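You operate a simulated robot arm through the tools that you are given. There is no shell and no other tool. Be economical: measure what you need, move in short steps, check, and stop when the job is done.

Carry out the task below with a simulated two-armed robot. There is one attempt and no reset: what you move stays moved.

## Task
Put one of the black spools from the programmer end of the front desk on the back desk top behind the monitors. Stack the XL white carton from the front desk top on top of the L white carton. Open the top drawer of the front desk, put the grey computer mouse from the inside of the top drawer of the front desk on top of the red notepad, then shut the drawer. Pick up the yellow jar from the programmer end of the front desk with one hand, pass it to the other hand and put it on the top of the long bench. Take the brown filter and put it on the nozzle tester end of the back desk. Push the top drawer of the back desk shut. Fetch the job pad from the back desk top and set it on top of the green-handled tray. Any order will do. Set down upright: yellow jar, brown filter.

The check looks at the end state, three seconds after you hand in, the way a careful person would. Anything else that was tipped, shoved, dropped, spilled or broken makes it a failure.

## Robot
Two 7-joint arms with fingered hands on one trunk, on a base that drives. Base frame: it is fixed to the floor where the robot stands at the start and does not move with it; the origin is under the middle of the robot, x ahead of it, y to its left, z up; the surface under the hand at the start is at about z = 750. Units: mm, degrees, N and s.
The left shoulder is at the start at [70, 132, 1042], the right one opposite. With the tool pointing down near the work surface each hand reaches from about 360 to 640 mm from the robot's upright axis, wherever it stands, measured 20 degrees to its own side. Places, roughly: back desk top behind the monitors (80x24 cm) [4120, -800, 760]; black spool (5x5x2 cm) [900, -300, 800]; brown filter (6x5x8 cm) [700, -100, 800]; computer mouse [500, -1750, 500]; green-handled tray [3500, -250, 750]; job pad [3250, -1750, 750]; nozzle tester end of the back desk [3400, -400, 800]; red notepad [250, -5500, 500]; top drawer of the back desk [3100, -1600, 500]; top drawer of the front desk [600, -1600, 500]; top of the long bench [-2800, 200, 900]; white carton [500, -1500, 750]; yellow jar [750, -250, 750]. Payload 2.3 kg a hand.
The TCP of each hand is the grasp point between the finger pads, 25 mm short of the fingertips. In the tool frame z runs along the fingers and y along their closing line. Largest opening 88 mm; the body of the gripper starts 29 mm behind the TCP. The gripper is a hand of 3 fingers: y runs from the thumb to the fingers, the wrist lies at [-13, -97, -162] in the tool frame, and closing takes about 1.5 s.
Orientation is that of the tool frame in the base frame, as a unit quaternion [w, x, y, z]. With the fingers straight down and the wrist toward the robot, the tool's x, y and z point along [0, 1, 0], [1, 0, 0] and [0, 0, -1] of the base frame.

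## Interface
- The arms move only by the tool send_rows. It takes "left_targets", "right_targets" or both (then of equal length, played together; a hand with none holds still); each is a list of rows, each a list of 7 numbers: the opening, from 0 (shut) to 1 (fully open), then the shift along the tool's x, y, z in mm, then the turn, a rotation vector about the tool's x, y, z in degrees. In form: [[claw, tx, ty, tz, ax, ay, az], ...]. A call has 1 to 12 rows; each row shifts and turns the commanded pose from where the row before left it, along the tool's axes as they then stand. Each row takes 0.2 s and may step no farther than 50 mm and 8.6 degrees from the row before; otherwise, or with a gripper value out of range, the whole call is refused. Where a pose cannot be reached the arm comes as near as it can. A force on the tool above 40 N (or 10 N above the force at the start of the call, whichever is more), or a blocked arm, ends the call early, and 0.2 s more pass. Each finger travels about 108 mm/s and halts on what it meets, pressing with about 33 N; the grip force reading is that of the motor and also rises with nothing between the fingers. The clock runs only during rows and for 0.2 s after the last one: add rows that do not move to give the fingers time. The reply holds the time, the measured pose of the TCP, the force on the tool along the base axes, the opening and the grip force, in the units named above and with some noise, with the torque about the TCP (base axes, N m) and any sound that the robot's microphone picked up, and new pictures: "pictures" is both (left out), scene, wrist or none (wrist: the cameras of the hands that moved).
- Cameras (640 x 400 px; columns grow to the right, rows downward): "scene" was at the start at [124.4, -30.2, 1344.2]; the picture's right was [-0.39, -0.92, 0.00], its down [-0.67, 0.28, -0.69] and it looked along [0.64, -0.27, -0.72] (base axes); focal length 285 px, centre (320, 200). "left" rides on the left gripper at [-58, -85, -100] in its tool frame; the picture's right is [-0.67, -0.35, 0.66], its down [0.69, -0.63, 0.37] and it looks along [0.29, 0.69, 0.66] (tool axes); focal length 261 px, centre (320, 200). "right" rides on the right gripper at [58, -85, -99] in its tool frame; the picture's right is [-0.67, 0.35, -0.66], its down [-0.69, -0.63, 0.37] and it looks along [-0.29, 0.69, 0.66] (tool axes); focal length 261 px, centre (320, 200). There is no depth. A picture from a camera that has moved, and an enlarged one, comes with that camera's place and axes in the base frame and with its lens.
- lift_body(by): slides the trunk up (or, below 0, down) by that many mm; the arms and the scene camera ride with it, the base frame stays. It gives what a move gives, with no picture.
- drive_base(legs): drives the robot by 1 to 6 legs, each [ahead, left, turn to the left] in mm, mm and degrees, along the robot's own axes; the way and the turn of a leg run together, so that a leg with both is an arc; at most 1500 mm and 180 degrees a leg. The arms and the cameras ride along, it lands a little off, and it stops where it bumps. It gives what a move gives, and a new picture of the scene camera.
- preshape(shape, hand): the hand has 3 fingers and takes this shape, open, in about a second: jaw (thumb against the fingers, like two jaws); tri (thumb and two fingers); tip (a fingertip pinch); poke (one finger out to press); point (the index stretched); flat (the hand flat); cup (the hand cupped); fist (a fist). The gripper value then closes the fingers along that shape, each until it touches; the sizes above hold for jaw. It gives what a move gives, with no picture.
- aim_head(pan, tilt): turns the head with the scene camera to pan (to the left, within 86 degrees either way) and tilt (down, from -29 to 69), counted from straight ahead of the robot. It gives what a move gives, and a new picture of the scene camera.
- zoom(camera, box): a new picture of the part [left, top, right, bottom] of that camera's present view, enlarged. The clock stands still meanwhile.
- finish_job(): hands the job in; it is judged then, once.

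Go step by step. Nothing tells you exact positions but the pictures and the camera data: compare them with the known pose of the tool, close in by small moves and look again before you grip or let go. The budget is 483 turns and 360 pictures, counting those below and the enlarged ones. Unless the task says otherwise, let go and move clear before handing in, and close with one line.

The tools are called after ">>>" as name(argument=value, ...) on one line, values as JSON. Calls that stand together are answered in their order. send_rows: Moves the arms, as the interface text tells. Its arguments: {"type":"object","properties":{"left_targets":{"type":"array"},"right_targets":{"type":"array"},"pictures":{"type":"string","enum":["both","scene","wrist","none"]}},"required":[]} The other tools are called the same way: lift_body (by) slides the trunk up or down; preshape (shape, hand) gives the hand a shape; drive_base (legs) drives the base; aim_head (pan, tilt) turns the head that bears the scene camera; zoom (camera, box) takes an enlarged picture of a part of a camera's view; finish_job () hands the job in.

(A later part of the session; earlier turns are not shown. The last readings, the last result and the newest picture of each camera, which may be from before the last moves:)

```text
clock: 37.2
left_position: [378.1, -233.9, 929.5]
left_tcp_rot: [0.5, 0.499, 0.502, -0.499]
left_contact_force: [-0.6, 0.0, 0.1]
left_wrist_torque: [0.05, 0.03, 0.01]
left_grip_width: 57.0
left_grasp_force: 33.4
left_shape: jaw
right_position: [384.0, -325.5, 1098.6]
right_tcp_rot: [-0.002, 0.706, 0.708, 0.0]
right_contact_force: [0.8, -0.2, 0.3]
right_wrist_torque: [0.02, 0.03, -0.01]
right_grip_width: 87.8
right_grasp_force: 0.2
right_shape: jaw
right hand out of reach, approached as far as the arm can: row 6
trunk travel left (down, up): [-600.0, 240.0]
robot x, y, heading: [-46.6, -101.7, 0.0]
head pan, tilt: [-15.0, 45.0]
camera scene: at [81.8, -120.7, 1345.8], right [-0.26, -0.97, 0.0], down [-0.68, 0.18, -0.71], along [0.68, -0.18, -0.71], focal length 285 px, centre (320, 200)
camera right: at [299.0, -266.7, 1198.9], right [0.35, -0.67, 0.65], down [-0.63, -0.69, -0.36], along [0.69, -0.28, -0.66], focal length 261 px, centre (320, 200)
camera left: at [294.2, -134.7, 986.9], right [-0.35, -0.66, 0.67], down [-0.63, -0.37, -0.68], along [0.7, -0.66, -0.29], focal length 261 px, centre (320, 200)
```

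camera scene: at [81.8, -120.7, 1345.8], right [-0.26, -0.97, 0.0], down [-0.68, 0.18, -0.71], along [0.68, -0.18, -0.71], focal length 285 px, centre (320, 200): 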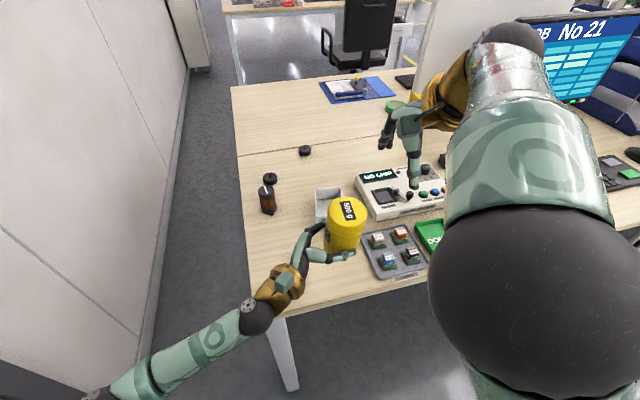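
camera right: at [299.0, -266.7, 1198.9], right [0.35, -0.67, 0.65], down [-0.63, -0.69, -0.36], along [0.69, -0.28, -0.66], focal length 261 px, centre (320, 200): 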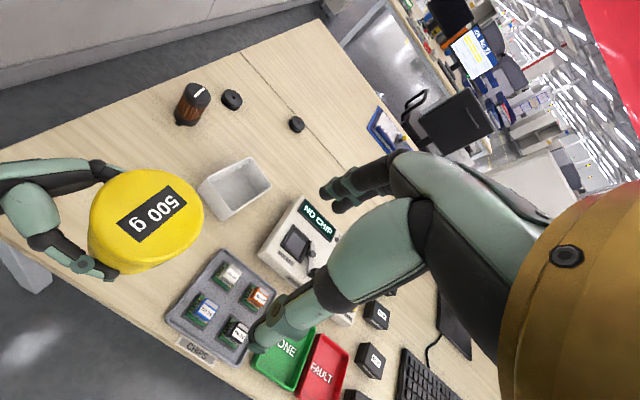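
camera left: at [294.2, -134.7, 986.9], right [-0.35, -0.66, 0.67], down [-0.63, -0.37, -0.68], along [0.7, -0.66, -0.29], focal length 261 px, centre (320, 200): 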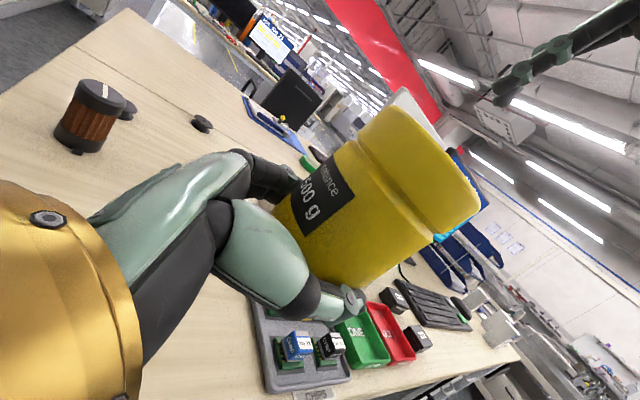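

The jar is now in the left hand. I'll back away and turn right in stages to find the long bench.

>>> drive_base(legs=[[-350, 0, 0], [0, 0, -120]])

>>> aim_head(pan=-30, tilt=20)

```text
clock: 44.5
left_position: [-729.8, -404.2, 929.5]
left_tcp_rot: [-0.182, 0.684, -0.18, -0.683]
left_contact_force: [0.7, -1.0, -0.4]
left_wrist_torque: [-0.03, -0.08, 0.04]
left_grip_width: 56.9
left_grasp_force: 32.6
left_shape: jaw
right_position: [-810.0, -364.2, 1097.6]
right_tcp_rot: [0.0, 0.966, -0.258, 0.002]
right_contact_force: [-0.2, -0.8, 0.3]
right_wrist_torque: [-0.03, 0.02, 0.0]
right_grip_width: 87.7
right_grasp_force: 0.1
right_shape: jaw
trunk travel left (down, up): [-600.0, 240.0]
robot x, y, heading: [-399.7, -101.1, -119.8]
head pan, tilt: [-15.0, 45.0]
camera scene: at [-483.8, -201.0, 1345.9], right [-0.71, 0.7, 0.0], down [0.5, 0.5, -0.71], along [-0.5, -0.5, -0.71], focal length 285 px, centre (320, 200)
```

scene: 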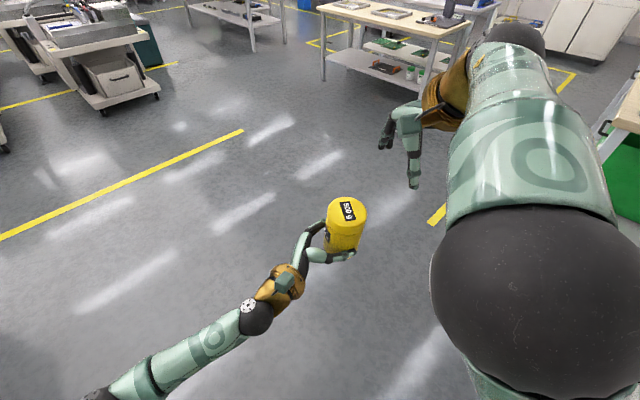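

```text
clock: 45.4
left_position: [-730.1, -403.5, 930.1]
left_tcp_rot: [0.181, -0.683, 0.181, 0.684]
left_contact_force: [0.1, -0.5, -0.2]
left_wrist_torque: [-0.03, -0.07, -0.01]
left_grip_width: 56.8
left_grasp_force: 32.9
left_shape: jaw
right_position: [-810.4, -364.4, 1098.9]
right_tcp_rot: [0.0, 0.966, -0.257, 0.002]
right_contact_force: [0.8, -0.8, -0.4]
right_wrist_torque: [-0.01, 0.0, 0.02]
right_grip_width: 87.7
right_grasp_force: 0.1
right_shape: jaw
trunk travel left (down, up): [-600.0, 240.0]
robot x, y, heading: [-400.0, -102.3, -119.7]
head pan, tilt: [-30.0, 20.0]
camera scene: at [-507.0, -190.2, 1384.5], right [-0.5, 0.86, 0.0], down [0.3, 0.17, -0.94], along [-0.81, -0.47, -0.34], focal length 285 px, centre (320, 200)
```

scene: 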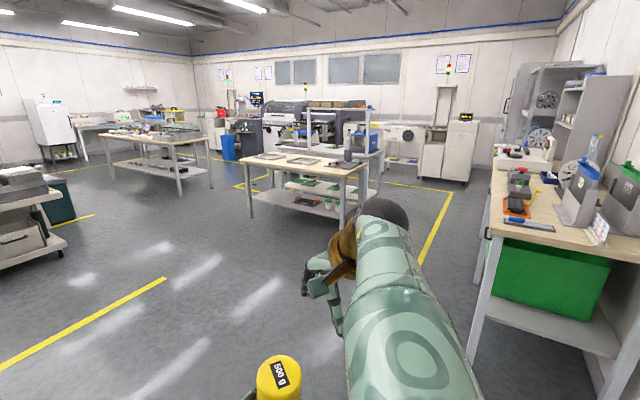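

The long bench runs along the wall side (edge near y≈-115, x from -1700 back). I'll raise the trunk and drive over to face it.

>>> lift_body(by=180)

>>> drive_base(legs=[[0, 0, -60], [1450, 600, 0], [0, 0, -90]])

>>> aim_head(pan=0, tilt=30)

```text
clock: 47.4
left_position: [-730.0, -404.1, 1111.0]
left_tcp_rot: [-0.181, 0.684, -0.18, -0.683]
left_contact_force: [-0.6, 0.4, -5.7]
left_wrist_torque: [-0.03, -0.03, -0.02]
left_grip_width: 57.1
left_grasp_force: 33.0
left_shape: jaw
right_position: [-811.4, -364.5, 1278.6]
right_tcp_rot: [0.0, 0.967, -0.257, 0.001]
right_contact_force: [0.3, -0.7, 0.1]
right_wrist_torque: [0.0, 0.0, 0.01]
right_grip_width: 87.7
right_grasp_force: 0.1
right_shape: jaw
trunk travel left (down, up): [-780.0, 60.0]
robot x, y, heading: [-402.2, -100.1, -119.6]
head pan, tilt: [-30.0, 20.0]
```

```text
refused: leg 2 is longer than a leg can be; nothing moved
```

```text
clock: 48.3
left_position: [-729.9, -404.4, 1109.5]
left_tcp_rot: [0.182, -0.683, 0.181, 0.684]
left_contact_force: [-0.2, 0.2, -5.8]
left_wrist_torque: [-0.01, -0.06, 0.02]
left_grip_width: 56.9
left_grasp_force: 33.3
left_shape: jaw
right_position: [-809.9, -364.7, 1279.6]
right_tcp_rot: [-0.001, 0.966, -0.257, 0.002]
right_contact_force: [-0.4, 0.4, -0.1]
right_wrist_torque: [-0.02, -0.04, 0.01]
right_grip_width: 87.7
right_grasp_force: 0.0
right_shape: jaw
trunk travel left (down, up): [-780.0, 60.0]
robot x, y, heading: [-400.8, -97.5, -119.7]
head pan, tilt: [0.0, 30.0]
camera scene: at [-471.8, -221.8, 1548.5], right [-0.87, 0.5, 0.0], down [0.25, 0.43, -0.87], along [-0.43, -0.75, -0.5], focal length 285 px, centre (320, 200)
```

scene: 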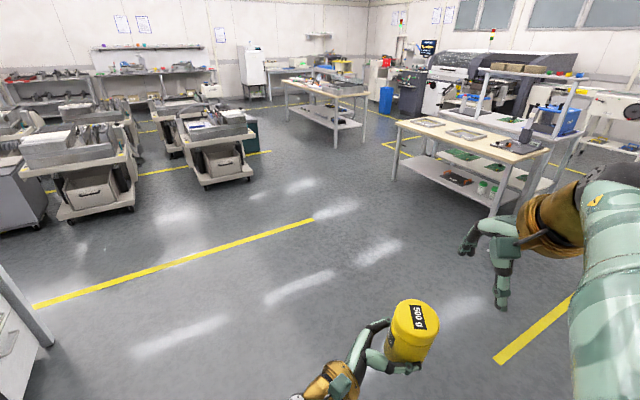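

>>> drive_base(legs=[[0, 0, -60], [700, 350, 0], [750, 250, 0], [0, 0, -90]])

```text
clock: 62.9
left_position: [-1707.3, -279.4, 1110.1]
left_tcp_rot: [0.708, -0.002, 0.706, 0.001]
left_contact_force: [-0.6, 0.8, -5.5]
left_wrist_torque: [0.02, 0.02, 0.01]
left_grip_width: 56.3
left_grasp_force: 32.9
left_shape: jaw
right_position: [-1616.9, -273.0, 1279.7]
right_tcp_rot: [-0.002, -0.002, 1.0, -0.001]
right_contact_force: [0.3, 0.2, -0.4]
right_wrist_torque: [0.0, 0.0, 0.01]
right_grip_width: 87.7
right_grasp_force: 0.1
right_shape: jaw
trunk travel left (down, up): [-780.0, 60.0]
robot x, y, heading: [-1840.4, -708.3, 90.5]
head pan, tilt: [0.0, 30.0]
camera scene: at [-1839.6, -562.6, 1548.5], right [1.0, 0.01, 0.0], down [0.0, -0.5, -0.87], along [0.0, 0.87, -0.5], focal length 285 px, centre (320, 200)
```

scene: 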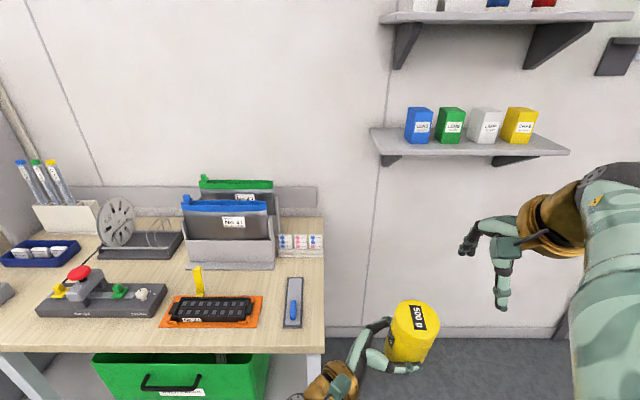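

The bench end here is cluttered. I'll slide left along the bench to look for free space.

>>> drive_base(legs=[[0, 550, 0]])

>>> aim_head(pan=35, tilt=25)

```text
clock: 66.0
left_position: [-2253.3, -280.5, 1109.0]
left_tcp_rot: [0.706, -0.001, 0.708, 0.0]
left_contact_force: [0.2, 0.2, -5.2]
left_wrist_torque: [-0.01, 0.07, -0.02]
left_grip_width: 56.5
left_grasp_force: 33.2
left_shape: jaw
right_position: [-2163.7, -275.6, 1279.2]
right_tcp_rot: [-0.003, 0.0, 1.0, -0.001]
right_contact_force: [0.6, -0.1, 0.1]
right_wrist_torque: [0.0, 0.03, 0.02]
right_grip_width: 87.7
right_grasp_force: 0.1
right_shape: jaw
trunk travel left (down, up): [-780.0, 60.0]
robot x, y, heading: [-2391.3, -709.8, 90.2]
head pan, tilt: [0.0, 30.0]
camera scene: at [-2385.7, -564.9, 1548.5], right [1.0, 0.0, 0.0], down [0.0, -0.5, -0.87], along [0.0, 0.87, -0.5], focal length 285 px, centre (320, 200)
```

scene: 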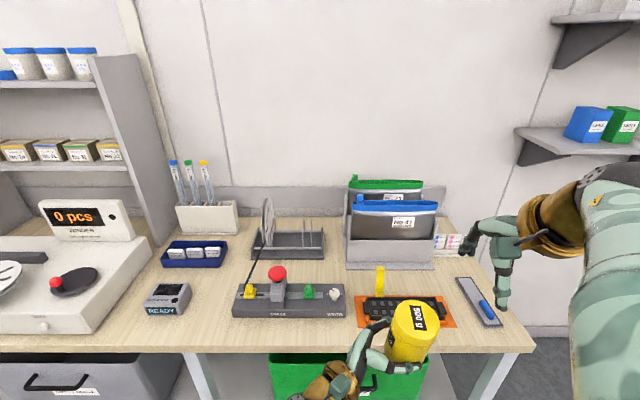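

```text
clock: 67.0
left_position: [-2253.7, -280.7, 1109.5]
left_tcp_rot: [0.707, -0.001, 0.707, 0.0]
left_contact_force: [0.4, 0.0, -6.0]
left_wrist_torque: [0.01, 0.04, -0.01]
left_grip_width: 56.4
left_grasp_force: 32.9
left_shape: jaw
right_position: [-2166.1, -275.6, 1279.1]
right_tcp_rot: [-0.002, -0.001, 1.0, -0.001]
right_contact_force: [0.6, 0.0, -0.1]
right_wrist_torque: [-0.06, -0.01, 0.0]
right_grip_width: 87.7
right_grasp_force: 0.1
right_shape: jaw
trunk travel left (down, up): [-780.0, 60.0]
robot x, y, heading: [-2386.6, -708.5, 89.9]
head pan, tilt: [35.0, 25.0]
camera scene: at [-2440.3, -580.0, 1556.5], right [0.82, 0.57, 0.0], down [0.24, -0.35, -0.91], along [-0.52, 0.74, -0.42], focal length 285 px, centre (320, 200)
```

scene: 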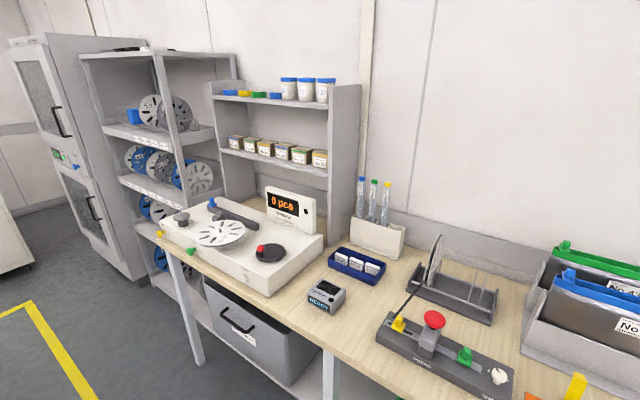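

There's a free spot on the bench between the READY box and the grey dispenser, near (-2685, -85). I'll swing the left hand so its fingers point forward-right, then drive up to it.

>>> send_rows(left_targets=[[0, 0, 0, 0, -7.5, 0, 0], [0, 0, 0, 0, -7.5, 0, 0], [0, 0, 0, 0, -7.5, 0, 0], [0, 0, 0, 0, -7.5, 0, 0], [0, 0, 0, 0, -7.5, 0, 0], [0, 0, 0, 0, -7.5, 0, 0]], pictures="none")

>>> drive_base(legs=[[0, 430, 0], [150, 0, 0]])

>>> aim_head(pan=-10, tilt=50)

```text
clock: 68.4
left_position: [-2254.4, -281.5, 1109.6]
left_tcp_rot: [0.652, -0.273, 0.653, 0.272]
left_contact_force: [0.6, -0.3, -5.6]
left_wrist_torque: [-0.06, 0.03, 0.01]
left_grip_width: 56.5
left_grasp_force: 32.9
left_shape: jaw
right_position: [-2163.8, -275.8, 1278.8]
right_tcp_rot: [-0.001, -0.001, 1.0, -0.001]
right_contact_force: [0.7, -1.1, 0.7]
right_wrist_torque: [-0.03, 0.01, 0.03]
right_grip_width: 87.8
right_grasp_force: 0.0
right_shape: jaw
trunk travel left (down, up): [-780.0, 60.0]
robot x, y, heading: [-2387.4, -704.2, 90.3]
head pan, tilt: [35.0, 25.0]
```

```text
clock: 72.0
left_position: [-2684.5, -136.6, 1110.4]
left_tcp_rot: [0.653, -0.27, 0.654, 0.271]
left_contact_force: [-0.2, -0.1, -5.3]
left_wrist_torque: [-0.06, 0.02, -0.01]
left_grip_width: 56.5
left_grasp_force: 33.3
left_shape: jaw
right_position: [-2596.5, -132.0, 1280.0]
right_tcp_rot: [-0.001, 0.0, 1.0, 0.001]
right_contact_force: [-0.9, 0.2, -0.2]
right_wrist_torque: [0.04, 0.0, 0.0]
right_grip_width: 87.6
right_grasp_force: 0.0
right_shape: jaw
trunk travel left (down, up): [-780.0, 60.0]
robot x, y, heading: [-2818.7, -558.1, 90.0]
head pan, tilt: [35.0, 25.0]
camera scene: at [-2871.3, -436.0, 1556.9], right [0.82, 0.57, 0.0], down [0.24, -0.34, -0.91], along [-0.52, 0.74, -0.42], focal length 285 px, centre (320, 200)
```

scene: 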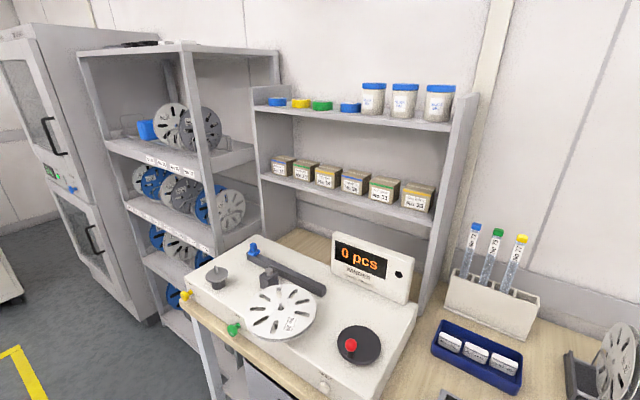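

```text
clock: 73.2
left_position: [-2684.7, -133.0, 1109.8]
left_tcp_rot: [0.653, -0.271, 0.653, 0.27]
left_contact_force: [-0.2, 0.5, -5.8]
left_wrist_torque: [-0.04, 0.05, 0.0]
left_grip_width: 56.4
left_grasp_force: 33.6
left_shape: jaw
right_position: [-2594.4, -128.1, 1278.1]
right_tcp_rot: [-0.002, 0.0, 1.0, 0.0]
right_contact_force: [-0.1, 0.5, 0.3]
right_wrist_torque: [-0.02, 0.0, 0.01]
right_grip_width: 88.0
right_grasp_force: 0.1
right_shape: jaw
trunk travel left (down, up): [-780.0, 60.0]
robot x, y, heading: [-2818.2, -560.4, 90.0]
head pan, tilt: [-10.0, 50.0]
camera scene: at [-2805.0, -431.6, 1519.0], right [0.99, -0.17, 0.0], down [-0.13, -0.76, -0.64], along [0.11, 0.63, -0.77], focal length 285 px, centre (320, 200)
```

scene: 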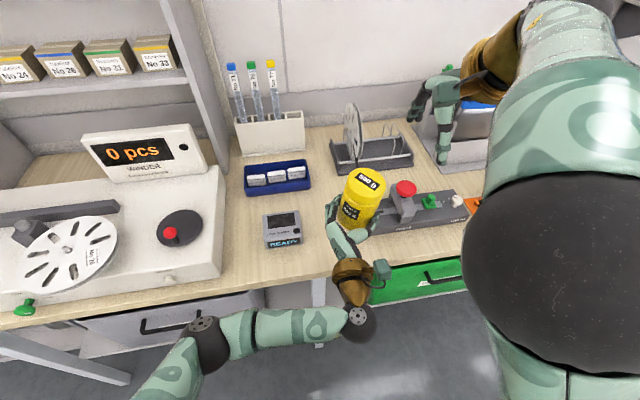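

The gap looks about 190 mm wide. I'll move the jar forward over it, then lower the trunk.

>>> send_rows(left_targets=[[0, 0, 12, 12, 0, 0, 0], [0, 0, 12, 12, 0, 0, 0], [0, 0, 12, 12, 0, 0, 0], [0, 0, 0, 0, 0, 0, 0]], pictures="none")

>>> lift_body(by=-130)

>>> aim_head(pan=-15, tilt=55)

>>> send_rows(left_targets=[[0, 0, 0, 0, 0, 0, 0]], pictures="wrist")

```text
clock: 74.2
left_position: [-2685.7, -81.8, 1109.3]
left_tcp_rot: [0.653, -0.271, 0.654, 0.269]
left_contact_force: [0.7, -1.0, -6.0]
left_wrist_torque: [-0.05, 0.04, 0.0]
left_grip_width: 56.7
left_grasp_force: 33.0
left_shape: jaw
right_position: [-2593.9, -127.3, 1278.6]
right_tcp_rot: [-0.001, 0.0, 1.0, -0.003]
right_contact_force: [-0.2, -1.1, 0.0]
right_wrist_torque: [-0.01, -0.01, -0.01]
right_grip_width: 87.7
right_grasp_force: 0.1
right_shape: jaw
trunk travel left (down, up): [-780.0, 60.0]
robot x, y, heading: [-2818.3, -558.5, 90.3]
head pan, tilt: [-10.0, 50.0]
```

```text
clock: 75.7
left_position: [-2685.6, -82.2, 979.1]
left_tcp_rot: [0.653, -0.272, 0.653, 0.27]
left_contact_force: [0.4, 0.4, -4.4]
left_wrist_torque: [-0.09, 0.05, 0.02]
left_grip_width: 56.4
left_grasp_force: 32.9
left_shape: jaw
right_position: [-2595.2, -127.9, 1148.2]
right_tcp_rot: [-0.002, -0.001, 1.0, -0.001]
right_contact_force: [1.1, -0.3, 0.3]
right_wrist_torque: [-0.03, -0.01, 0.03]
right_grip_width: 87.6
right_grasp_force: 0.1
right_shape: jaw
trunk travel left (down, up): [-650.0, 190.0]
robot x, y, heading: [-2819.8, -560.7, 89.9]
head pan, tilt: [-10.0, 50.0]
```

```text
clock: 76.4
left_position: [-2684.1, -81.5, 979.1]
left_tcp_rot: [0.653, -0.271, 0.653, 0.27]
left_contact_force: [0.2, 0.3, -5.1]
left_wrist_torque: [-0.01, 0.04, 0.02]
left_grip_width: 56.0
left_grasp_force: 33.3
left_shape: jaw
right_position: [-2594.4, -127.3, 1148.2]
right_tcp_rot: [-0.001, -0.001, 1.0, -0.001]
right_contact_force: [-0.3, -0.4, 0.8]
right_wrist_torque: [0.04, -0.01, 0.0]
right_grip_width: 87.9
right_grasp_force: 0.0
right_shape: jaw
trunk travel left (down, up): [-650.0, 190.0]
robot x, y, heading: [-2816.0, -562.8, 90.1]
head pan, tilt: [-15.0, 55.0]
camera scene: at [-2799.6, -437.4, 1382.5], right [0.97, -0.26, 0.0], down [-0.21, -0.79, -0.57], along [0.15, 0.55, -0.82], focal length 285 px, centre (320, 200)
```

scene: 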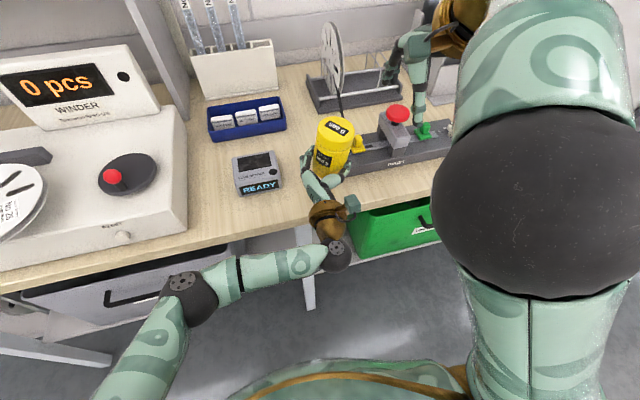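

```text
clock: 76.8
left_position: [-2685.3, -81.3, 980.0]
left_tcp_rot: [0.652, -0.271, 0.654, 0.271]
left_contact_force: [-0.1, -0.2, -5.4]
left_wrist_torque: [-0.03, 0.04, 0.01]
left_grip_width: 56.3
left_grasp_force: 32.9
left_shape: jaw
right_position: [-2594.7, -127.5, 1149.0]
right_tcp_rot: [-0.002, 0.001, 1.0, 0.0]
right_contact_force: [-0.9, 0.2, 0.7]
right_wrist_torque: [0.01, 0.0, 0.0]
right_grip_width: 87.6
right_grasp_force: 0.2
right_shape: jaw
trunk travel left (down, up): [-650.0, 190.0]
robot x, y, heading: [-2817.2, -561.1, 90.1]
head pan, tilt: [-15.0, 55.0]
camera left: at [-2694.4, -211.6, 1036.9], right [0.71, 0.22, 0.67], down [0.7, -0.19, -0.69], along [-0.02, 0.96, -0.29], focal length 261 px, centre (320, 200)
```

left: 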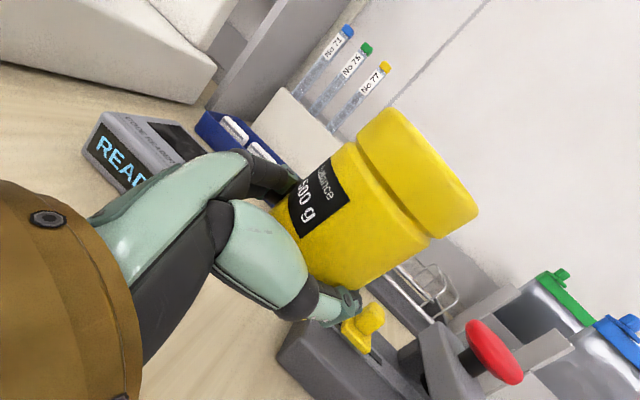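

The jar is a bit close to the dispenser. I'll shift 30 mm left and 15 mm back, then lower.

>>> send_rows(left_targets=[[0, 0, 5, -16, 0, 0, 0], [0, 0, 5, -16, 0, 0, 0], [0, 10, 0, 0, 0, 0, 0], [0, 10, 0, 0, 0, 0, 0], [0, 0, 0, 0, 0, 0, 0]], pictures="both")

```text
clock: 78.0
left_position: [-2714.3, -97.4, 959.2]
left_tcp_rot: [0.653, -0.271, 0.654, 0.27]
left_contact_force: [0.2, 0.2, -4.9]
left_wrist_torque: [-0.07, 0.07, 0.02]
left_grip_width: 56.6
left_grasp_force: 33.6
left_shape: jaw
right_position: [-2595.2, -126.2, 1148.3]
right_tcp_rot: [-0.001, 0.0, 1.0, -0.001]
right_contact_force: [0.6, 0.3, -0.8]
right_wrist_torque: [0.01, -0.02, 0.03]
right_grip_width: 87.7
right_grasp_force: 0.0
right_shape: jaw
trunk travel left (down, up): [-650.0, 190.0]
robot x, y, heading: [-2820.4, -564.8, 90.1]
head pan, tilt: [-15.0, 55.0]
camera scene: at [-2799.9, -437.5, 1382.5], right [0.97, -0.26, 0.0], down [-0.21, -0.79, -0.57], along [0.15, 0.55, -0.82], focal length 285 px, centre (320, 200)
camera left: at [-2724.3, -227.3, 1016.9], right [0.71, 0.22, 0.67], down [0.7, -0.19, -0.69], along [-0.02, 0.96, -0.29], focal length 261 px, centre (320, 200)
```

scene: 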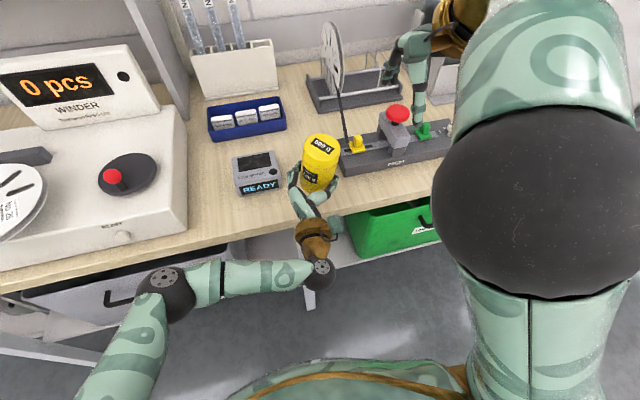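
left: 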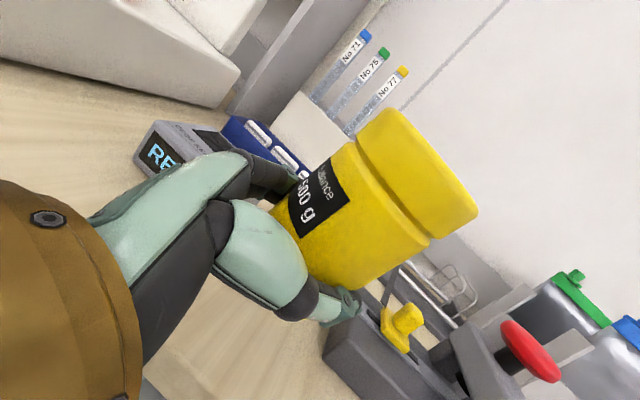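

Position is good between the two devices. Lowering slowly until contact.

>>> send_rows(left_targets=[[0, 8, 0, 0, 0, 0, 0], [0, 8, 0, 0, 0, 0, 0], [0, 5, 0, 0, 0, 0, 0], [0, 0, 0, 0, 0, 0, 0]], pictures="wrist")

```text
clock: 79.0
left_position: [-2715.2, -97.7, 938.9]
left_tcp_rot: [0.652, -0.271, 0.654, 0.271]
left_contact_force: [-0.2, 0.1, -5.0]
left_wrist_torque: [-0.05, 0.02, -0.02]
left_grip_width: 56.4
left_grasp_force: 32.7
left_shape: jaw
right_position: [-2594.9, -127.7, 1149.6]
right_tcp_rot: [-0.001, 0.0, 1.0, -0.001]
right_contact_force: [-0.2, -0.6, -0.7]
right_wrist_torque: [0.0, 0.03, -0.02]
right_grip_width: 87.6
right_grasp_force: 0.0
right_shape: jaw
trunk travel left (down, up): [-650.0, 190.0]
robot x, y, heading: [-2823.4, -562.8, 90.0]
head pan, tilt: [-15.0, 55.0]
camera left: at [-2724.3, -227.2, 995.7], right [0.71, 0.22, 0.67], down [0.7, -0.19, -0.69], along [-0.02, 0.96, -0.29], focal length 261 px, centre (320, 200)
```

left: 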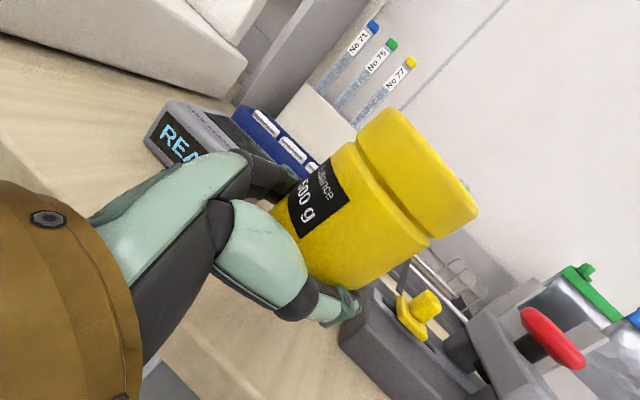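

>>> send_rows(left_targets=[[0, 4, 0, 0, 0, 0, 0], [0, 3, 0, 0, 0, 0, 0], [0, 0, 0, 0, 0, 0, 0]], pictures="none")

>>> send_rows(left_targets=[[0, 3, 0, 0, 0, 0, 0], [0, 2, 0, 0, 0, 0, 0], [0, 0, 0, 0, 0, 0, 0]], pictures="wrist")

```text
clock: 79.8
left_position: [-2716.6, -97.1, 930.9]
left_tcp_rot: [0.652, -0.271, 0.654, 0.27]
left_contact_force: [-0.4, -0.1, -5.6]
left_wrist_torque: [-0.06, 0.03, 0.0]
left_grip_width: 56.4
left_grasp_force: 32.9
left_shape: jaw
right_position: [-2594.8, -127.7, 1148.3]
right_tcp_rot: [-0.002, 0.0, 1.0, -0.001]
right_contact_force: [0.3, 0.4, -1.2]
right_wrist_torque: [0.01, 0.03, 0.0]
right_grip_width: 87.5
right_grasp_force: 0.0
right_shape: jaw
trunk travel left (down, up): [-650.0, 190.0]
robot x, y, heading: [-2821.1, -557.2, 90.1]
head pan, tilt: [-15.0, 55.0]
```

```text
clock: 80.6
left_position: [-2715.3, -97.6, 926.9]
left_tcp_rot: [0.653, -0.271, 0.653, 0.271]
left_contact_force: [-0.4, -0.8, -5.7]
left_wrist_torque: [-0.06, 0.07, 0.02]
left_grip_width: 56.6
left_grasp_force: 32.7
left_shape: jaw
right_position: [-2595.2, -128.2, 1149.4]
right_tcp_rot: [-0.002, 0.0, 1.0, -0.002]
right_contact_force: [1.2, -0.2, 0.3]
right_wrist_torque: [-0.02, -0.02, -0.04]
right_grip_width: 87.8
right_grasp_force: 0.2
right_shape: jaw
trunk travel left (down, up): [-650.0, 190.0]
robot x, y, heading: [-2821.8, -558.6, 90.3]
head pan, tilt: [-15.0, 55.0]
camera left: at [-2724.3, -227.2, 983.7], right [0.71, 0.22, 0.67], down [0.7, -0.19, -0.69], along [-0.02, 0.96, -0.29], focal length 261 px, centre (320, 200)
```

left: 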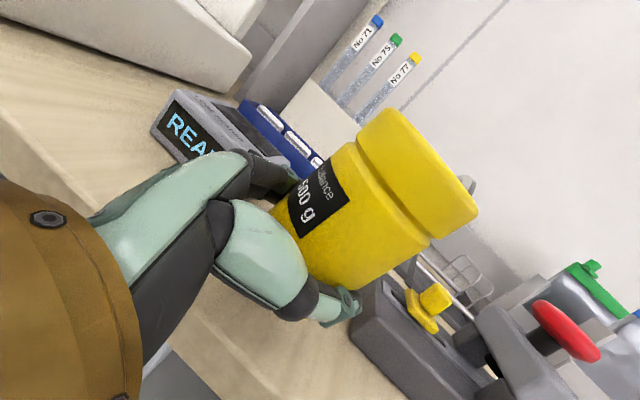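

Not touching yet. Continuing down in small steps.

>>> send_rows(left_targets=[[0, 3, 0, 0, 0, 0, 0], [0, 3, 0, 0, 0, 0, 0], [0, 3, 0, 0, 0, 0, 0], [0, 0, 0, 0, 0, 0, 0]], pictures="none")

>>> send_rows(left_targets=[[0, 3, 0, 0, 0, 0, 0], [0, 3, 0, 0, 0, 0, 0], [0, 0, 0, 0, 0, 0, 0]], pictures="both")

```text
clock: 81.6
left_position: [-2714.9, -96.7, 917.3]
left_tcp_rot: [0.653, -0.27, 0.654, 0.27]
left_contact_force: [0.4, 0.2, -5.8]
left_wrist_torque: [-0.07, 0.03, -0.03]
left_grip_width: 56.6
left_grasp_force: 33.0
left_shape: jaw
right_position: [-2594.9, -127.9, 1148.1]
right_tcp_rot: [-0.002, 0.0, 1.0, -0.001]
right_contact_force: [-1.6, -0.9, -0.4]
right_wrist_torque: [0.01, 0.04, -0.02]
right_grip_width: 87.8
right_grasp_force: 0.1
right_shape: jaw
trunk travel left (down, up): [-650.0, 190.0]
robot x, y, heading: [-2820.2, -560.2, 90.0]
head pan, tilt: [-15.0, 55.0]
```

```text
clock: 82.4
left_position: [-2714.8, -97.9, 912.0]
left_tcp_rot: [0.653, -0.272, 0.653, 0.271]
left_contact_force: [0.5, 0.3, -5.8]
left_wrist_torque: [-0.03, 0.01, 0.01]
left_grip_width: 56.5
left_grasp_force: 32.7
left_shape: jaw
right_position: [-2594.6, -127.5, 1148.8]
right_tcp_rot: [-0.002, 0.0, 1.0, 0.0]
right_contact_force: [0.0, 0.0, -0.3]
right_wrist_torque: [0.0, -0.01, 0.01]
right_grip_width: 87.7
right_grasp_force: 0.1
right_shape: jaw
trunk travel left (down, up): [-650.0, 190.0]
robot x, y, heading: [-2818.7, -559.5, 90.0]
head pan, tilt: [-15.0, 55.0]
camera scene: at [-2799.7, -437.4, 1382.5], right [0.97, -0.26, 0.0], down [-0.21, -0.79, -0.57], along [0.15, 0.55, -0.82], focal length 285 px, centre (320, 200)
camera left: at [-2724.4, -227.5, 968.9], right [0.71, 0.22, 0.67], down [0.7, -0.19, -0.69], along [-0.02, 0.96, -0.29], focal length 261 px, centre (320, 200)
```

scene: 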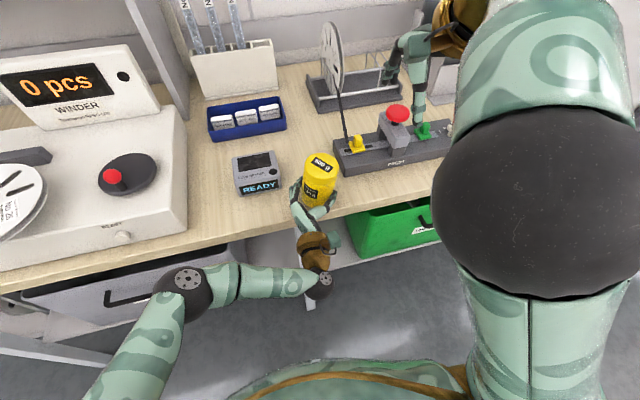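
left: 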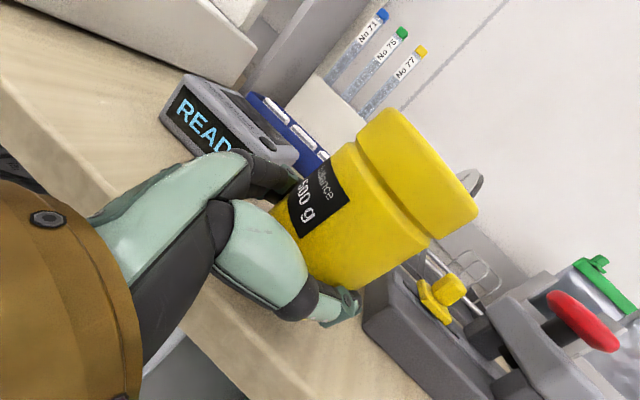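

The bench is lower than I assumed, so the jar is close to the front edge. I'll move 20 mm forward and keep lowering.

>>> send_rows(left_targets=[[0, 0, 14, 14, 0, 0, 0], [0, 4, 0, 0, 0, 0, 0], [0, 4, 0, 0, 0, 0, 0], [0, 4, 0, 0, 0, 0, 0], [0, 0, 0, 0, 0, 0, 0]], pictures="none")

>>> send_rows(left_targets=[[0, 3, 0, 0, 0, 0, 0], [0, 3, 0, 0, 0, 0, 0], [0, 3, 0, 0, 0, 0, 0], [0, 0, 0, 0, 0, 0, 0]], pictures="both")

```text
clock: 83.6
left_position: [-2715.5, -78.5, 900.3]
left_tcp_rot: [0.653, -0.271, 0.653, 0.271]
left_contact_force: [-0.3, -0.5, -5.0]
left_wrist_torque: [-0.05, 0.02, -0.01]
left_grip_width: 56.4
left_grasp_force: 33.2
left_shape: jaw
right_position: [-2594.3, -128.0, 1147.8]
right_tcp_rot: [-0.002, -0.001, 1.0, 0.0]
right_contact_force: [-0.4, -0.3, 0.9]
right_wrist_torque: [0.0, -0.04, 0.04]
right_grip_width: 87.7
right_grasp_force: 0.0
right_shape: jaw
trunk travel left (down, up): [-650.0, 190.0]
robot x, y, heading: [-2818.7, -558.5, 90.2]
head pan, tilt: [-15.0, 55.0]
```

```text
clock: 84.6
left_position: [-2714.5, -78.7, 890.6]
left_tcp_rot: [0.653, -0.272, 0.652, 0.272]
left_contact_force: [-1.3, 1.1, 1.1]
left_wrist_torque: [-0.05, -0.07, 0.01]
left_grip_width: 56.4
left_grasp_force: 32.8
left_shape: jaw
right_position: [-2595.7, -128.9, 1148.0]
right_tcp_rot: [-0.001, 0.0, 1.0, -0.001]
right_contact_force: [0.2, -0.5, -0.3]
right_wrist_torque: [0.02, 0.01, 0.0]
right_grip_width: 87.8
right_grasp_force: 0.1
right_shape: jaw
trunk travel left (down, up): [-650.0, 190.0]
robot x, y, heading: [-2820.8, -560.9, 90.1]
head pan, tilt: [-15.0, 55.0]
camera scene: at [-2800.8, -438.1, 1382.6], right [0.97, -0.26, 0.0], down [-0.21, -0.79, -0.57], along [0.15, 0.55, -0.82], focal length 285 px, centre (320, 200)
camera left: at [-2725.0, -208.2, 947.9], right [0.71, 0.22, 0.67], down [0.7, -0.19, -0.69], along [-0.02, 0.96, -0.29], focal length 261 px, centre (320, 200)
```

scene: 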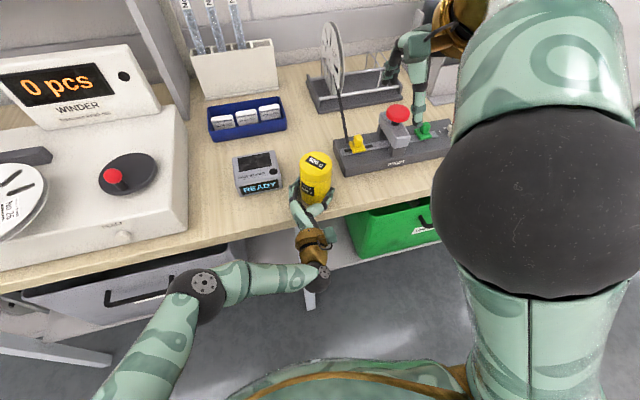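
left: 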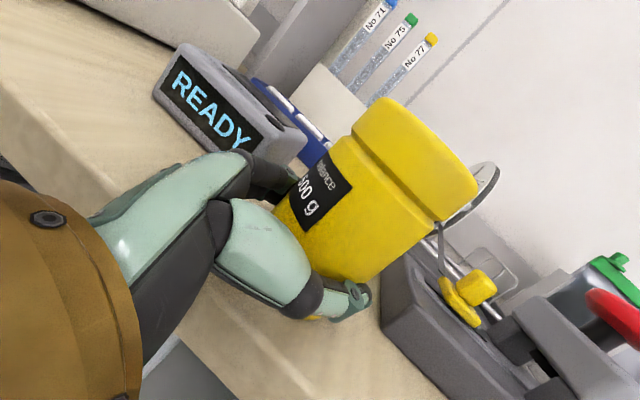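

The jar is resting on the bench (its weight is off the hand). Opening and backing the hand out.

>>> send_rows(left_targets=[[0.3, 0, 0, 0, 0, 0, 0], [0.7, 0, 0, 0, 0, 0, 0], [0.88, 0, 0, 0, 0, 0, 0], [0.88, 0, 0, 0, 0, 0, 0], [0.88, 0, 0, 0, 0, 0, 0]], pictures="wrist")

```text
clock: 85.8
left_position: [-2713.2, -79.1, 890.8]
left_tcp_rot: [0.653, -0.271, 0.653, 0.271]
left_contact_force: [0.1, -0.3, -1.2]
left_wrist_torque: [0.0, 0.0, -0.01]
left_grip_width: 77.3
left_grasp_force: 0.0
left_shape: jaw
right_position: [-2594.8, -128.9, 1149.3]
right_tcp_rot: [-0.002, 0.0, 1.0, 0.0]
right_contact_force: [0.3, 0.5, 0.3]
right_wrist_torque: [-0.02, -0.02, -0.01]
right_grip_width: 87.8
right_grasp_force: 0.1
right_shape: jaw
trunk travel left (down, up): [-650.0, 190.0]
robot x, y, heading: [-2815.5, -558.5, 90.2]
head pan, tilt: [-15.0, 55.0]
camera left: at [-2724.2, -208.8, 948.0], right [0.71, 0.22, 0.67], down [0.7, -0.19, -0.69], along [-0.02, 0.96, -0.29], focal length 261 px, centre (320, 200)
```

left: 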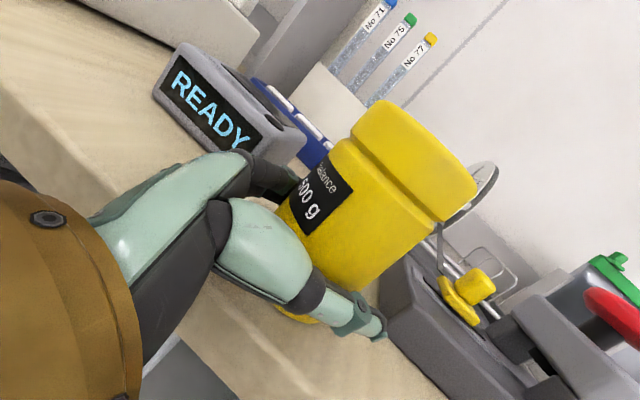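

>>> send_rows(left_targets=[[0.88, 0, 0, -15, 0, 0, 0], [0.88, 0, 0, -20, 0, 0, 0], [0.88, 0, 0, -25, 0, 0, 0], [0.88, 0, 0, -25, 0, 0, 0], [0.88, -30, 0, -20, 0, 0, 0], [0.88, -40, 0, 0, 0, 0, 0], [0.88, -40, 0, 0, 0, 0, 0], [0.88, -40, 0, 0, 0, 0, 0]], pictures="scene")

```text
clock: 87.6
left_position: [-2788.8, -154.5, 1043.3]
left_tcp_rot: [0.654, -0.271, 0.653, 0.27]
left_contact_force: [-0.2, 0.9, 0.1]
left_wrist_torque: [0.01, 0.0, -0.01]
left_grip_width: 77.3
left_grasp_force: 0.0
left_shape: jaw
right_position: [-2596.1, -129.2, 1149.2]
right_tcp_rot: [-0.002, 0.0, 1.0, 0.001]
right_contact_force: [0.1, -0.5, 0.2]
right_wrist_torque: [-0.03, -0.03, 0.01]
right_grip_width: 87.9
right_grasp_force: 0.1
right_shape: jaw
trunk travel left (down, up): [-650.0, 190.0]
robot x, y, heading: [-2816.7, -556.6, 89.8]
head pan, tilt: [-15.0, 55.0]
camera scene: at [-2800.2, -439.5, 1382.6], right [0.97, -0.26, 0.0], down [-0.21, -0.79, -0.57], along [0.15, 0.55, -0.82], focal length 285 px, centre (320, 200)
```

scene: 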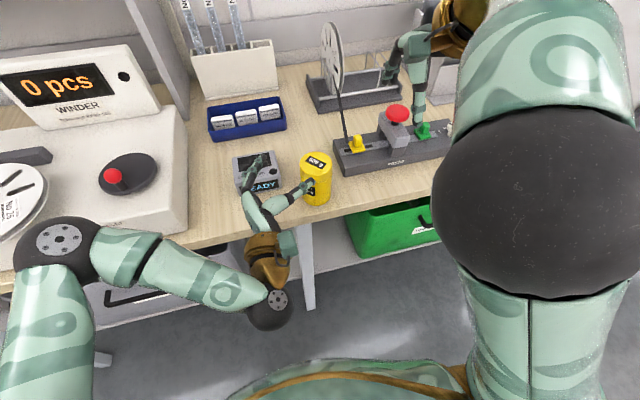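

The jar stands upright on the bench. Backing off and driving back toward the front desk.

>>> drive_base(legs=[[-170, 0, 0], [0, -1350, 0], [0, 0, -90], [1000, 0, 0], [300, 500, 0]])

>>> send_rows(left_targets=[[1, 0, 0, 0, 8, 0, 0], [1, 0, 0, 0, 8, 0, 0], [1, 0, 0, 0, 8, 0, 0], [1, 0, 0, 0, 8, 0, 0], [1, 0, 0, 0, 8, 0, 0], [1, 0, 0, 0, 5, 0, 0], [1, 0, 0, 0, 0, 8, 0], [1, 0, 0, 0, 0, 8, 0], [1, 0, 0, 0, 0, 8, 0], [1, 0, 0, 0, 0, 8, 0], [1, 0, 0, 0, 0, 8, 0], [1, 0, 0, 0, 0, 8, 0]], pictures="none")

>>> send_rows(left_targets=[[1, 0, 0, 0, 0, 8, 0], [1, 0, 0, 0, 0, 8, 0], [1, 0, 0, 0, 0, 8, 0], [1, 0, 0, 0, 0, 8, 0], [1, 0, 0, 0, 0, 8, 0], [1, 0, 0, 0, 0, 2, 0]], pictures="scene")

```text
clock: 106.9
left_position: [234.9, -242.1, 1042.8]
left_tcp_rot: [0.653, 0.269, 0.655, -0.269]
left_contact_force: [-0.5, -0.2, 0.4]
left_wrist_torque: [-0.04, 0.03, -0.01]
left_grip_width: 77.2
left_grasp_force: 0.0
left_shape: jaw
right_position: [259.6, -435.3, 1149.1]
right_tcp_rot: [-0.002, 0.705, 0.709, 0.001]
right_contact_force: [-0.4, -0.6, -0.1]
right_wrist_torque: [-0.05, 0.02, -0.01]
right_grip_width: 87.7
right_grasp_force: 0.1
right_shape: jaw
trunk travel left (down, up): [-650.0, 190.0]
robot x, y, heading: [-171.4, -211.7, 0.4]
head pan, tilt: [-15.0, 55.0]
camera scene: at [-52.1, -230.8, 1382.6], right [-0.25, -0.97, 0.0], down [-0.79, 0.21, -0.57], along [0.55, -0.14, -0.82], focal length 285 px, centre (320, 200)
```

scene: 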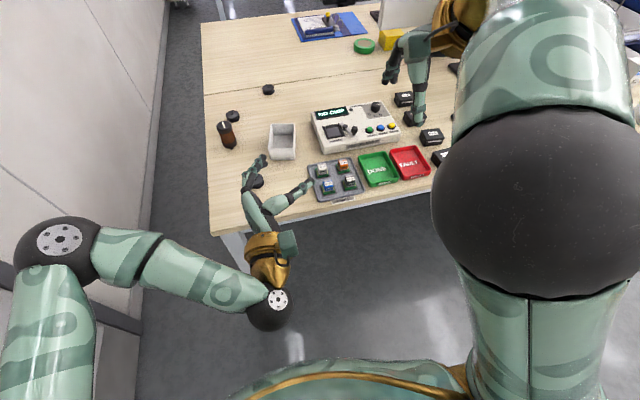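

```text
clock: 109.5
left_position: [233.5, -242.9, 1043.3]
left_tcp_rot: [0.253, 0.658, 0.663, -0.251]
left_contact_force: [0.1, -0.2, 0.2]
left_wrist_torque: [0.01, -0.03, -0.01]
left_grip_width: 87.5
left_grasp_force: 0.0
left_shape: jaw
right_position: [259.5, -435.8, 1149.6]
right_tcp_rot: [-0.002, 0.705, 0.709, 0.001]
right_contact_force: [-0.4, 0.0, -0.1]
right_wrist_torque: [0.0, -0.03, 0.02]
right_grip_width: 87.5
right_grasp_force: 0.1
right_shape: jaw
trunk travel left (down, up): [-650.0, 190.0]
robot x, y, heading: [-171.7, -214.4, 0.3]
head pan, tilt: [-15.0, 55.0]
```

```text
clock: 110.9
left_position: [235.1, -241.6, 1045.8]
left_tcp_rot: [0.004, 0.704, 0.71, -0.003]
left_contact_force: [-0.5, 0.8, 0.0]
left_wrist_torque: [0.0, -0.01, 0.03]
left_grip_width: 87.5
left_grasp_force: 0.1
left_shape: jaw
right_position: [260.7, -435.4, 1150.0]
right_tcp_rot: [-0.002, 0.705, 0.71, 0.002]
right_contact_force: [-0.1, 0.2, -0.2]
right_wrist_torque: [-0.03, 0.02, 0.03]
right_grip_width: 87.6
right_grasp_force: 0.1
right_shape: jaw
trunk travel left (down, up): [-650.0, 190.0]
robot x, y, heading: [-173.5, -213.8, 0.2]
head pan, tilt: [-15.0, 55.0]
camera scene: at [-51.7, -230.2, 1382.6], right [-0.25, -0.97, 0.0], down [-0.79, 0.21, -0.57], along [0.55, -0.15, -0.82], focal length 285 px, centre (320, 200)
```

scene: 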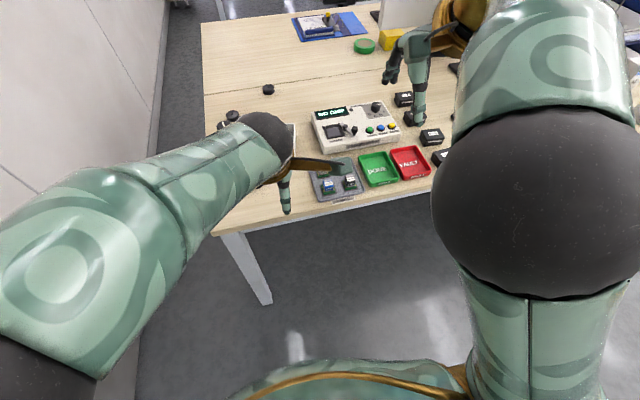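

Left hand is pointing down again. I'll position the base so the left hand can reach the brown filter.

>>> lift_body(by=-50)

>>> drive_base(legs=[[260, -50, 0]])

>>> send_rows(left_targets=[[1, 30, 25, 0, 0, 0, 0], [1, 30, 25, 0, 0, 0, 0], [1, 30, 25, 0, 0, 0, 0], [1, 30, 25, 0, 0, 0, 0], [1, 0, 25, 0, 0, 0, 0], [1, 0, 0, 0, 0, 0, 0]], pictures="both")

```text
clock: 111.8
left_position: [235.3, -241.3, 994.5]
left_tcp_rot: [0.004, 0.704, 0.71, -0.003]
left_contact_force: [-0.5, 0.4, -0.1]
left_wrist_torque: [0.0, 0.02, 0.0]
left_grip_width: 87.8
left_grasp_force: 0.1
left_shape: jaw
right_position: [259.8, -434.6, 1099.9]
right_tcp_rot: [-0.001, 0.705, 0.709, 0.002]
right_contact_force: [-0.9, 0.7, 0.0]
right_wrist_torque: [0.01, 0.0, 0.02]
right_grip_width: 87.8
right_grasp_force: 0.0
right_shape: jaw
trunk travel left (down, up): [-600.0, 240.0]
robot x, y, heading: [-176.1, -213.9, 0.4]
head pan, tilt: [-15.0, 55.0]
```

```text
clock: 113.7
left_position: [493.2, -289.5, 995.2]
left_tcp_rot: [0.004, 0.705, 0.709, -0.004]
left_contact_force: [-0.1, 0.1, -0.9]
left_wrist_torque: [-0.03, 0.0, 0.04]
left_grip_width: 87.6
left_grasp_force: 0.0
left_shape: jaw
right_position: [515.5, -483.0, 1100.6]
right_tcp_rot: [-0.001, 0.707, 0.707, 0.002]
right_contact_force: [0.9, 0.4, 0.5]
right_wrist_torque: [-0.02, -0.01, 0.0]
right_grip_width: 87.5
right_grasp_force: 0.2
right_shape: jaw
trunk travel left (down, up): [-600.0, 240.0]
robot x, y, heading: [85.5, -262.1, 0.0]
head pan, tilt: [-15.0, 55.0]
camera scene: at [204.8, -277.9, 1332.7], right [-0.26, -0.97, 0.0], down [-0.79, 0.21, -0.57], along [0.56, -0.15, -0.82], focal length 285 px, centre (320, 200)
```

scene: 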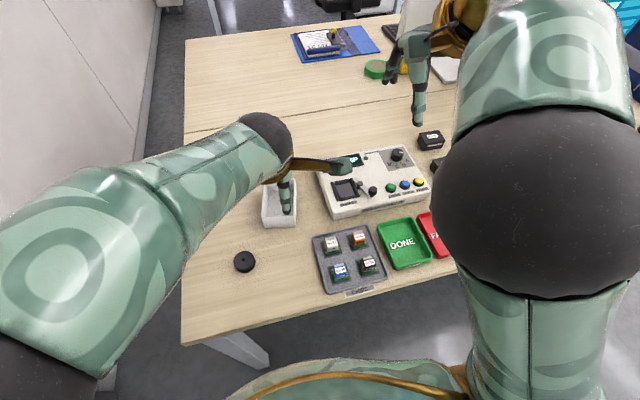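

```text
clock: 115.1
left_position: [618.3, -169.0, 994.2]
left_tcp_rot: [0.003, 0.704, 0.71, -0.004]
left_contact_force: [-1.1, 0.0, 0.8]
left_wrist_torque: [-0.01, 0.02, 0.03]
left_grip_width: 87.6
left_grasp_force: 0.1
left_shape: jaw
right_position: [517.3, -482.9, 1100.0]
right_tcp_rot: [-0.001, 0.707, 0.707, 0.0]
right_contact_force: [0.1, -0.2, -0.2]
right_wrist_torque: [-0.03, -0.01, 0.0]
right_grip_width: 87.9
right_grasp_force: 0.1
right_shape: jaw
trunk travel left (down, up): [-600.0, 240.0]
robot x, y, heading: [88.9, -262.3, 0.1]
head pan, tilt: [-15.0, 55.0]
camera scene: at [205.6, -278.1, 1332.7], right [-0.26, -0.97, 0.0], down [-0.79, 0.21, -0.57], along [0.55, -0.15, -0.82], focal length 285 px, centre (320, 200)
camera left: at [534.0, -225.9, 1093.1], right [-0.34, -0.68, -0.65], down [-0.63, 0.68, -0.37], along [0.69, 0.28, -0.66], focal length 261 px, centre (320, 200)
```

scene: 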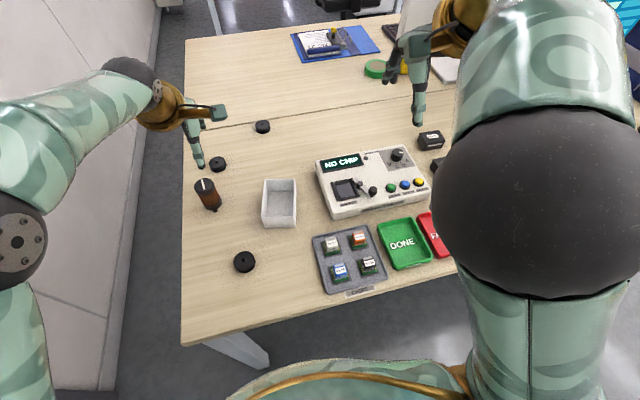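
left: 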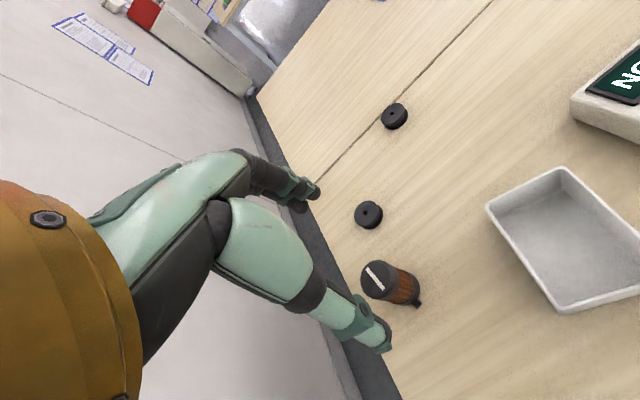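

>>> zoom(camera="left", box=[320, 180, 480, 340])

```text
2.50 times, centred on (400, 260) of left
camera zoom: at [534.0, -225.9, 1093.1], right [-0.34, -0.68, -0.65], down [-0.63, 0.68, -0.37], along [0.69, 0.28, -0.66], focal length 652 px, centre (120, 50)
```

zoom: 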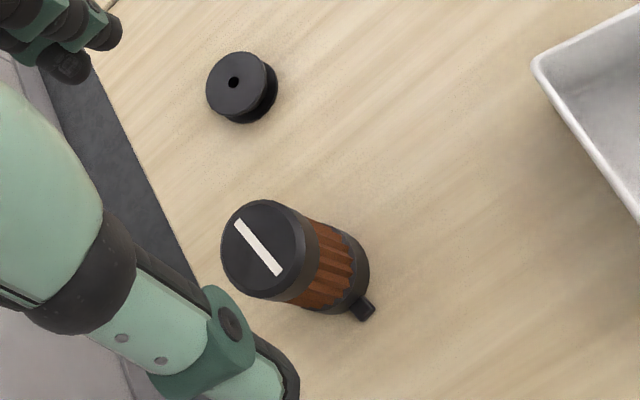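

The filter stands at about (655, -129), top near z=830. Moving over it and partway down.

>>> send_rows(left_targets=[[1, 20, 18, 20, 0, 0, 0], [1, 20, 19, 20, 0, 0, 0], [1, 0, 0, 35, 0, 0, 0], [1, 0, 0, 35, 0, 0, 0], [1, 0, 0, 0, 0, 0, 0]], pictures="wrist")

```text
clock: 116.3
left_position: [654.9, -128.9, 883.3]
left_tcp_rot: [0.004, 0.705, 0.71, -0.004]
left_contact_force: [0.8, -0.2, -1.1]
left_wrist_torque: [-0.02, 0.01, 0.01]
left_grip_width: 87.6
left_grasp_force: 0.1
left_shape: jaw
right_position: [517.4, -483.6, 1099.2]
right_tcp_rot: [-0.001, 0.706, 0.708, 0.001]
right_contact_force: [0.0, -0.4, 0.3]
right_wrist_torque: [-0.01, 0.01, -0.02]
right_grip_width: 87.8
right_grasp_force: 0.1
right_shape: jaw
trunk travel left (down, up): [-600.0, 240.0]
robot x, y, heading: [84.6, -264.3, 0.2]
head pan, tilt: [-15.0, 55.0]
camera left: at [570.7, -186.5, 982.2], right [-0.34, -0.68, -0.65], down [-0.63, 0.68, -0.37], along [0.69, 0.28, -0.66], focal length 261 px, centre (320, 200)
```

left: 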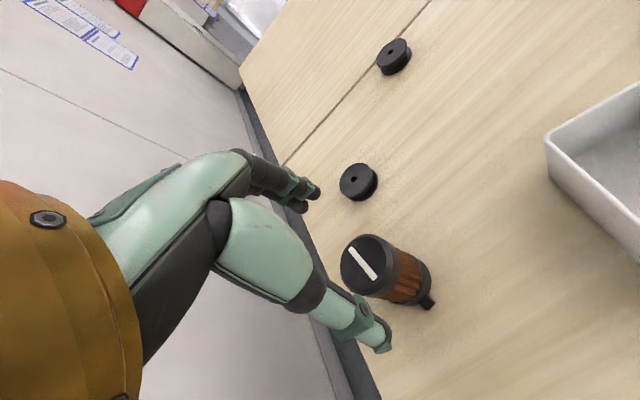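

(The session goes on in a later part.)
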